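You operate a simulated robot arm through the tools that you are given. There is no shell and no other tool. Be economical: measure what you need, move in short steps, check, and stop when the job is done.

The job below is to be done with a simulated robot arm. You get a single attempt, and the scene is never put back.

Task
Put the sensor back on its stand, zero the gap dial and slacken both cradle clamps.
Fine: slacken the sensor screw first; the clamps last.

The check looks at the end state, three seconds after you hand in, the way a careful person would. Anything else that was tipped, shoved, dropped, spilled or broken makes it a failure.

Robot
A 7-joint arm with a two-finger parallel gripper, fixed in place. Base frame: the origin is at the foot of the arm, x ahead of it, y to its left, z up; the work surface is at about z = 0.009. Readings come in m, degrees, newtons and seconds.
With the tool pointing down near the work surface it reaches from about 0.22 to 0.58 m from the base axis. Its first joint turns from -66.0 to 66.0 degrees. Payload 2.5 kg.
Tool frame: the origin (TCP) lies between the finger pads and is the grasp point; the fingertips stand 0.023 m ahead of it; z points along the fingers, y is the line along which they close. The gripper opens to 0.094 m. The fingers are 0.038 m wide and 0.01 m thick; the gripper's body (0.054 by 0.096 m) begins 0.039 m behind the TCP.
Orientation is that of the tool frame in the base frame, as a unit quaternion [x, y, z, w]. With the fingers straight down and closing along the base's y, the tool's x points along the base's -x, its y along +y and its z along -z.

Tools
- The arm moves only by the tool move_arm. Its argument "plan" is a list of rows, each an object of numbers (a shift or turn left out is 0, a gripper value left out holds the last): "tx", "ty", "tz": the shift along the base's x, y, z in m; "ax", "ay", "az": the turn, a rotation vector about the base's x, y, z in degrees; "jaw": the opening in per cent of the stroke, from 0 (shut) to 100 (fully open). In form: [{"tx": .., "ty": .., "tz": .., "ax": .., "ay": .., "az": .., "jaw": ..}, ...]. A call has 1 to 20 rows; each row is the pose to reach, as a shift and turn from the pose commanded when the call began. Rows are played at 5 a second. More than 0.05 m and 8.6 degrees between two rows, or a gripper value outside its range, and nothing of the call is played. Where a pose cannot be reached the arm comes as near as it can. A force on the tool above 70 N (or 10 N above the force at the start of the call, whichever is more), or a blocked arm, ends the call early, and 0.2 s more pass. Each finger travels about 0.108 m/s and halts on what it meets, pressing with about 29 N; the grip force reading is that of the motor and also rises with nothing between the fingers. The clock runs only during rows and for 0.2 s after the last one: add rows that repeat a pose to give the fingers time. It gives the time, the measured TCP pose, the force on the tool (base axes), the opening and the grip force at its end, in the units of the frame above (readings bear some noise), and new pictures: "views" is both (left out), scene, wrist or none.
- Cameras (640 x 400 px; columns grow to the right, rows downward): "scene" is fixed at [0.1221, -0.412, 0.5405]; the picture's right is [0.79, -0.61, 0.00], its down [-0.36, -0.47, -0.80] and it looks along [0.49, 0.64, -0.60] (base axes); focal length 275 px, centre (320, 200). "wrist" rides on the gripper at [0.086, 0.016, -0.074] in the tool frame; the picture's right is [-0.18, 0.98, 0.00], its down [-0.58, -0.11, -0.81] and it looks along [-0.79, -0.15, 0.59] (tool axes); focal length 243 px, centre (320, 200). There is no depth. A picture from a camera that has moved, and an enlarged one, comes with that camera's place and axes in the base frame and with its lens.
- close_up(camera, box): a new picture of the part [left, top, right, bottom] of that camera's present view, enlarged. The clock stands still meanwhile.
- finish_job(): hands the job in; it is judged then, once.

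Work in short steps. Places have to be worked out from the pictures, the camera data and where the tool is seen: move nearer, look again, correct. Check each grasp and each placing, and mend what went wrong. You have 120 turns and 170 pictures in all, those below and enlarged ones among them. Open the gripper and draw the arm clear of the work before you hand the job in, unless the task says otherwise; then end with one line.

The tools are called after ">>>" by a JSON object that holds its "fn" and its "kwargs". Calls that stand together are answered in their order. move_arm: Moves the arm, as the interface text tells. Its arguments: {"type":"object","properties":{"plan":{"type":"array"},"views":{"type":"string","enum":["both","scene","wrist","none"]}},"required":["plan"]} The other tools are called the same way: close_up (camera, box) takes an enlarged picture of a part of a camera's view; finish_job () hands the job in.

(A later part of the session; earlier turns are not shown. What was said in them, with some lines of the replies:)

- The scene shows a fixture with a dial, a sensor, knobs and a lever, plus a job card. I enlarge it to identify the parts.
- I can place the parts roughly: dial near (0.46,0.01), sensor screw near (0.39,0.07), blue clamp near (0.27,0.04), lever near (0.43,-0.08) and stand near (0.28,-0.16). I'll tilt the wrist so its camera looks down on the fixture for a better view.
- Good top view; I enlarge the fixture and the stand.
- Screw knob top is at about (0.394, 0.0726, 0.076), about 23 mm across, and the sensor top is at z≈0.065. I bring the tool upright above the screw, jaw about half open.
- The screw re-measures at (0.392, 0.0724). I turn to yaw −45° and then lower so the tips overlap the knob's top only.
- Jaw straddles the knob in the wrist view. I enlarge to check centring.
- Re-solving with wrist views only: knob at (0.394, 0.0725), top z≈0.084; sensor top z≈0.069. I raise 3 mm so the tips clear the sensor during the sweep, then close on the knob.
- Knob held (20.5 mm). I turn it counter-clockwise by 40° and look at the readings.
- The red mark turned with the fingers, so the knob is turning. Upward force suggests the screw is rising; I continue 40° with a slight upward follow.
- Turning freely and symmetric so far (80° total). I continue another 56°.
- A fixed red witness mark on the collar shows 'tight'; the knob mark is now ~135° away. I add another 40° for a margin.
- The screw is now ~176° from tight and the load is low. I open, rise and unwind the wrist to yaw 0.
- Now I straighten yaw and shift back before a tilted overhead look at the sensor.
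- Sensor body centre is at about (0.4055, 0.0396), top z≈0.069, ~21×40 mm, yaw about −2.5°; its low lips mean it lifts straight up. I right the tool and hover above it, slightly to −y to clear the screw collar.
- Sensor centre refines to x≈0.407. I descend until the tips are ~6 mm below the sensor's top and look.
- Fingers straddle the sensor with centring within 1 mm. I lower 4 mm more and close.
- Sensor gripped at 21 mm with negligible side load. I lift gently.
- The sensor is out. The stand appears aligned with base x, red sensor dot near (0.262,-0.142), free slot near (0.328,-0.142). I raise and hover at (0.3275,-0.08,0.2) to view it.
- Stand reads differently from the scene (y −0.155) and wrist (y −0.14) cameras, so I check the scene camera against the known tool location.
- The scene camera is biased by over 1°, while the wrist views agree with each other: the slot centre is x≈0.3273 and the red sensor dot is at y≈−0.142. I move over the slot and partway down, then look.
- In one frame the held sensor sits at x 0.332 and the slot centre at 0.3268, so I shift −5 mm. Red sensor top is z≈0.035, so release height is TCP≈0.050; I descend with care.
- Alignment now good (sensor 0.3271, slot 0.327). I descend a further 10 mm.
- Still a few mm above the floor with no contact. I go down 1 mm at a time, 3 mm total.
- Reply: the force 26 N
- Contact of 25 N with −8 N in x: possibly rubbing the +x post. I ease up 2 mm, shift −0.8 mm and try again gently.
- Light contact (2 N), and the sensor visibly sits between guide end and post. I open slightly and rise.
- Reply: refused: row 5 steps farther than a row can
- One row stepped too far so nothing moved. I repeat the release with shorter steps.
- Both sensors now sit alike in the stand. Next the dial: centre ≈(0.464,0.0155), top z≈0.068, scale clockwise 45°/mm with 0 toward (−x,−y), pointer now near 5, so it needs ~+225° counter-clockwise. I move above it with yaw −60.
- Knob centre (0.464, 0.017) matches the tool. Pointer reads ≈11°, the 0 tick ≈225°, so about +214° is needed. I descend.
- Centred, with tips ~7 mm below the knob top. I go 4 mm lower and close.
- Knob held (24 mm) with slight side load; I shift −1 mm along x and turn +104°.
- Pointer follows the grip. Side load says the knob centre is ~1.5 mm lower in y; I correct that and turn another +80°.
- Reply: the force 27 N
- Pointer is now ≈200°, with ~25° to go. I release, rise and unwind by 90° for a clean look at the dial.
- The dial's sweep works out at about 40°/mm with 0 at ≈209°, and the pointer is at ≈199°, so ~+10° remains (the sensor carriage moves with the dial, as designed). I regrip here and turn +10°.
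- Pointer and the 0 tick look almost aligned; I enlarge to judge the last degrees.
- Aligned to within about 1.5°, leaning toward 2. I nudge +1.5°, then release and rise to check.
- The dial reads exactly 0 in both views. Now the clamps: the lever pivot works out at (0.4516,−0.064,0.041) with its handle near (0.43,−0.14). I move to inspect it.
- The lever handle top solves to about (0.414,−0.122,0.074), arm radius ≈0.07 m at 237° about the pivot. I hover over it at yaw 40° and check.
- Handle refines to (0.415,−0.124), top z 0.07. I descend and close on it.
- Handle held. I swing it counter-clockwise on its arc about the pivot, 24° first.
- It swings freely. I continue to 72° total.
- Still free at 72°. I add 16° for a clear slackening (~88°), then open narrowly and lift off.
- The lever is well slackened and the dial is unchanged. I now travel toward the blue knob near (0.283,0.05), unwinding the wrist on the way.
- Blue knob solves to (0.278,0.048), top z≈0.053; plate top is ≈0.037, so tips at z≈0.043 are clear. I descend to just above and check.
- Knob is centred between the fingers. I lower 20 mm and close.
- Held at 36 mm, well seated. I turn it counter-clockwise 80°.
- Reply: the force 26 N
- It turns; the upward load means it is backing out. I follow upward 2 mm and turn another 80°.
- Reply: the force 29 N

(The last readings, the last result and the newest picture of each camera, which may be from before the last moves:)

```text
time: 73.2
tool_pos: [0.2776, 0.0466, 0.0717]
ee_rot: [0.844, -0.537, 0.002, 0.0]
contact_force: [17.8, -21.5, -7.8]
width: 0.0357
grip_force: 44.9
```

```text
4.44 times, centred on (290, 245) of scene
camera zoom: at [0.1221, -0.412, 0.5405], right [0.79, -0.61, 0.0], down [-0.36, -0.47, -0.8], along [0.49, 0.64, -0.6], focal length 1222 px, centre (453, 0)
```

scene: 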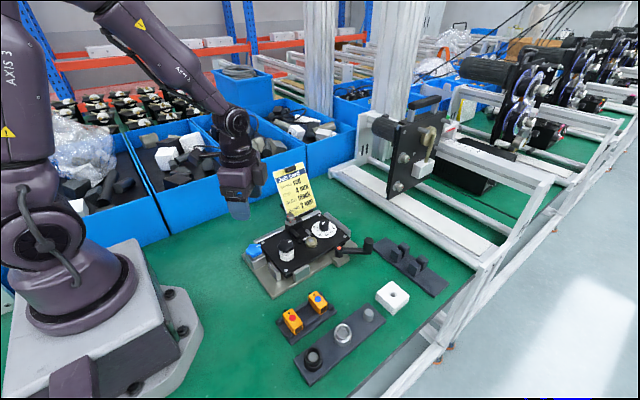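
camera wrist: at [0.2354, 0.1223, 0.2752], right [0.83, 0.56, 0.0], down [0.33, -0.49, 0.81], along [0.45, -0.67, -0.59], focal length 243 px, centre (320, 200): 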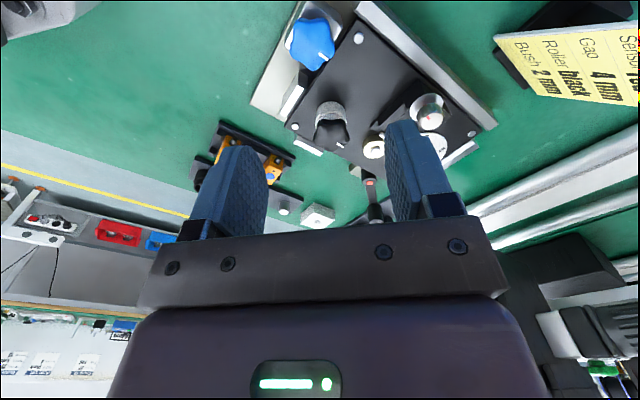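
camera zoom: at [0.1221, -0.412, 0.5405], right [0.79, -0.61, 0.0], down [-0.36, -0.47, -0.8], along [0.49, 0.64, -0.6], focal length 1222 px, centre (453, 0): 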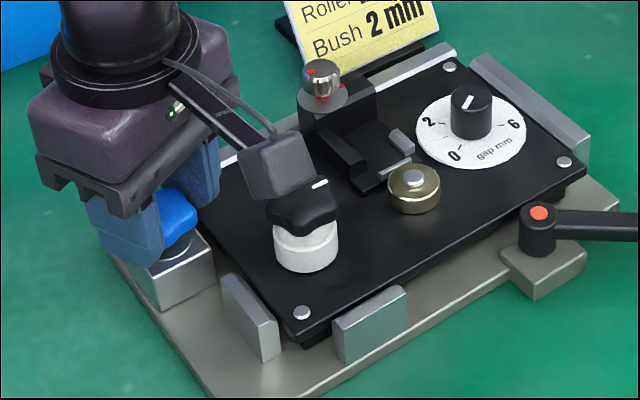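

The knob turned 160° in total. I release, rise and unwind the wrist away from the work.

>>> {"fn": "move_arm", "kwargs": {"plan": [{"jaw": 60}, {"jaw": 60}, {"jaw": 60}, {"tz": 0.03}, {"tz": 0.07}, {"tz": 0.11}, {"tz": 0.15}, {"tz": 0.15, "az": -8}, {"tz": 0.15, "az": -16}, {"tz": 0.15, "az": -24}, {"tz": 0.15, "az": -32}, {"tz": 0.15, "az": -40}, {"tz": 0.15, "az": -48}, {"tz": 0.15, "az": -56}, {"tz": 0.15, "az": -64}, {"tz": 0.15, "az": -72}, {"tz": 0.15, "az": -80}, {"tz": 0.15, "az": -88}, {"tz": 0.15, "az": -96}, {"tz": 0.15, "az": -104}], "views": "both"}}

>>> {"fn": "close_up", "kwargs": {"camera": "scene", "box": [230, 180, 390, 290]}}

>>> {"fn": "close_up", "kwargs": {"camera": "scene", "box": [260, 280, 420, 390]}}

>>> {"fn": "close_up", "kwargs": {"camera": "scene", "box": [240, 240, 280, 270]}}

```text
time: 77.4
tool_pos: [0.2757, 0.0476, 0.222]
ee_rot: [-0.095, 0.996, 0.0, 0.0]
contact_force: [0.4, -1.5, 0.1]
width: 0.0564
grip_force: 0.0
camera wrist: at [0.1883, 0.0475, 0.2967], right [0.0, 1.0, 0.0], down [0.59, 0.0, 0.81], along [0.81, 0.0, -0.59], focal length 243 px, centre (320, 200)
```

scene: 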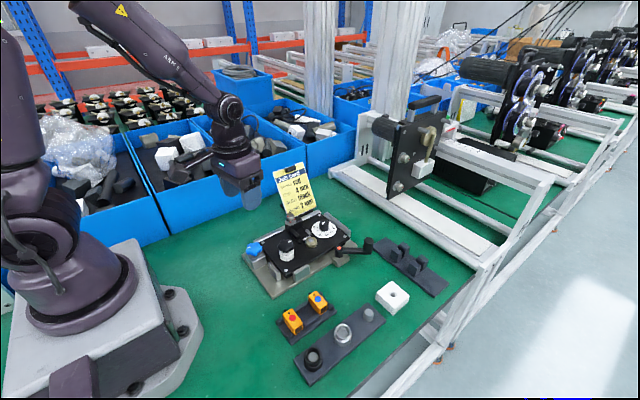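
wrist: 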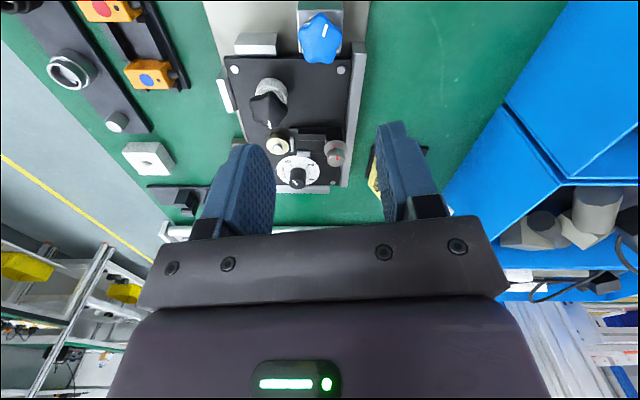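

```text
3.64 times, centred on (310, 235) of scene
camera zoom: at [0.1221, -0.412, 0.5405], right [0.79, -0.61, 0.0], down [-0.36, -0.47, -0.8], along [0.49, 0.64, -0.6], focal length 1000 px, centre (356, 73)
```

zoom: 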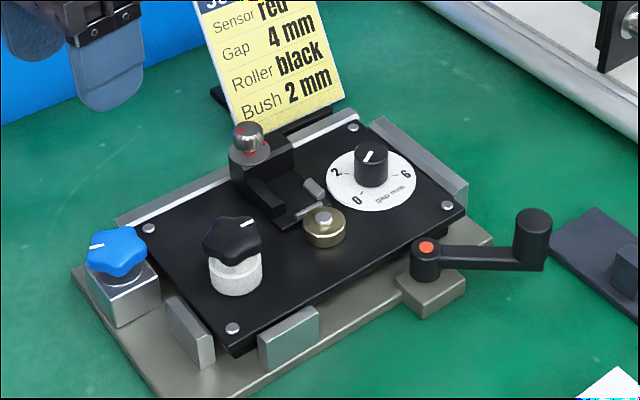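

```text
3.64 times, centred on (340, 335) of scene
camera zoom: at [0.1221, -0.412, 0.5405], right [0.79, -0.61, 0.0], down [-0.36, -0.47, -0.8], along [0.49, 0.64, -0.6], focal length 1000 px, centre (247, -291)
```

zoom: 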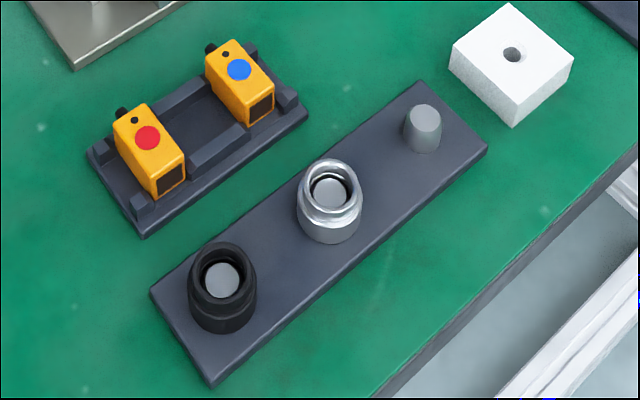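

```text
13.33 times, centred on (260, 255) of scene
camera zoom: at [0.1221, -0.412, 0.5405], right [0.79, -0.61, 0.0], down [-0.36, -0.47, -0.8], along [0.49, 0.64, -0.6], focal length 3668 px, centre (1120, -533)
```

zoom: 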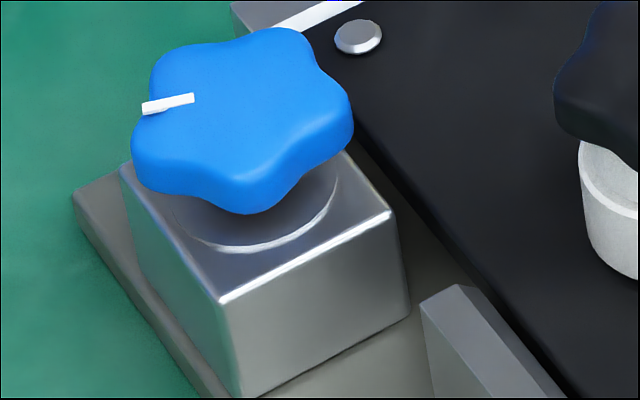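

Everything checks out: both sensors are seated, the dial pointer is on 0, the blue knob has backed out, the lever is swung open and the arm is clear with the gripper open. I hand the job in.

>>> {"fn": "finish_job", "kwargs": {}}

```text
The job is handed in.
```

I put the blue-dot sensor back in the free slot of its stand, set the gap dial to 0 and slackened both cradle clamps, in the order you asked. The sensor screw went first (about 176° counter-clockwise) and the clamps last: lever about 88°, blue knob about 160°. I judged slackness by the turn and by how freely each one moved, because nothing on the fixture marks "loose".
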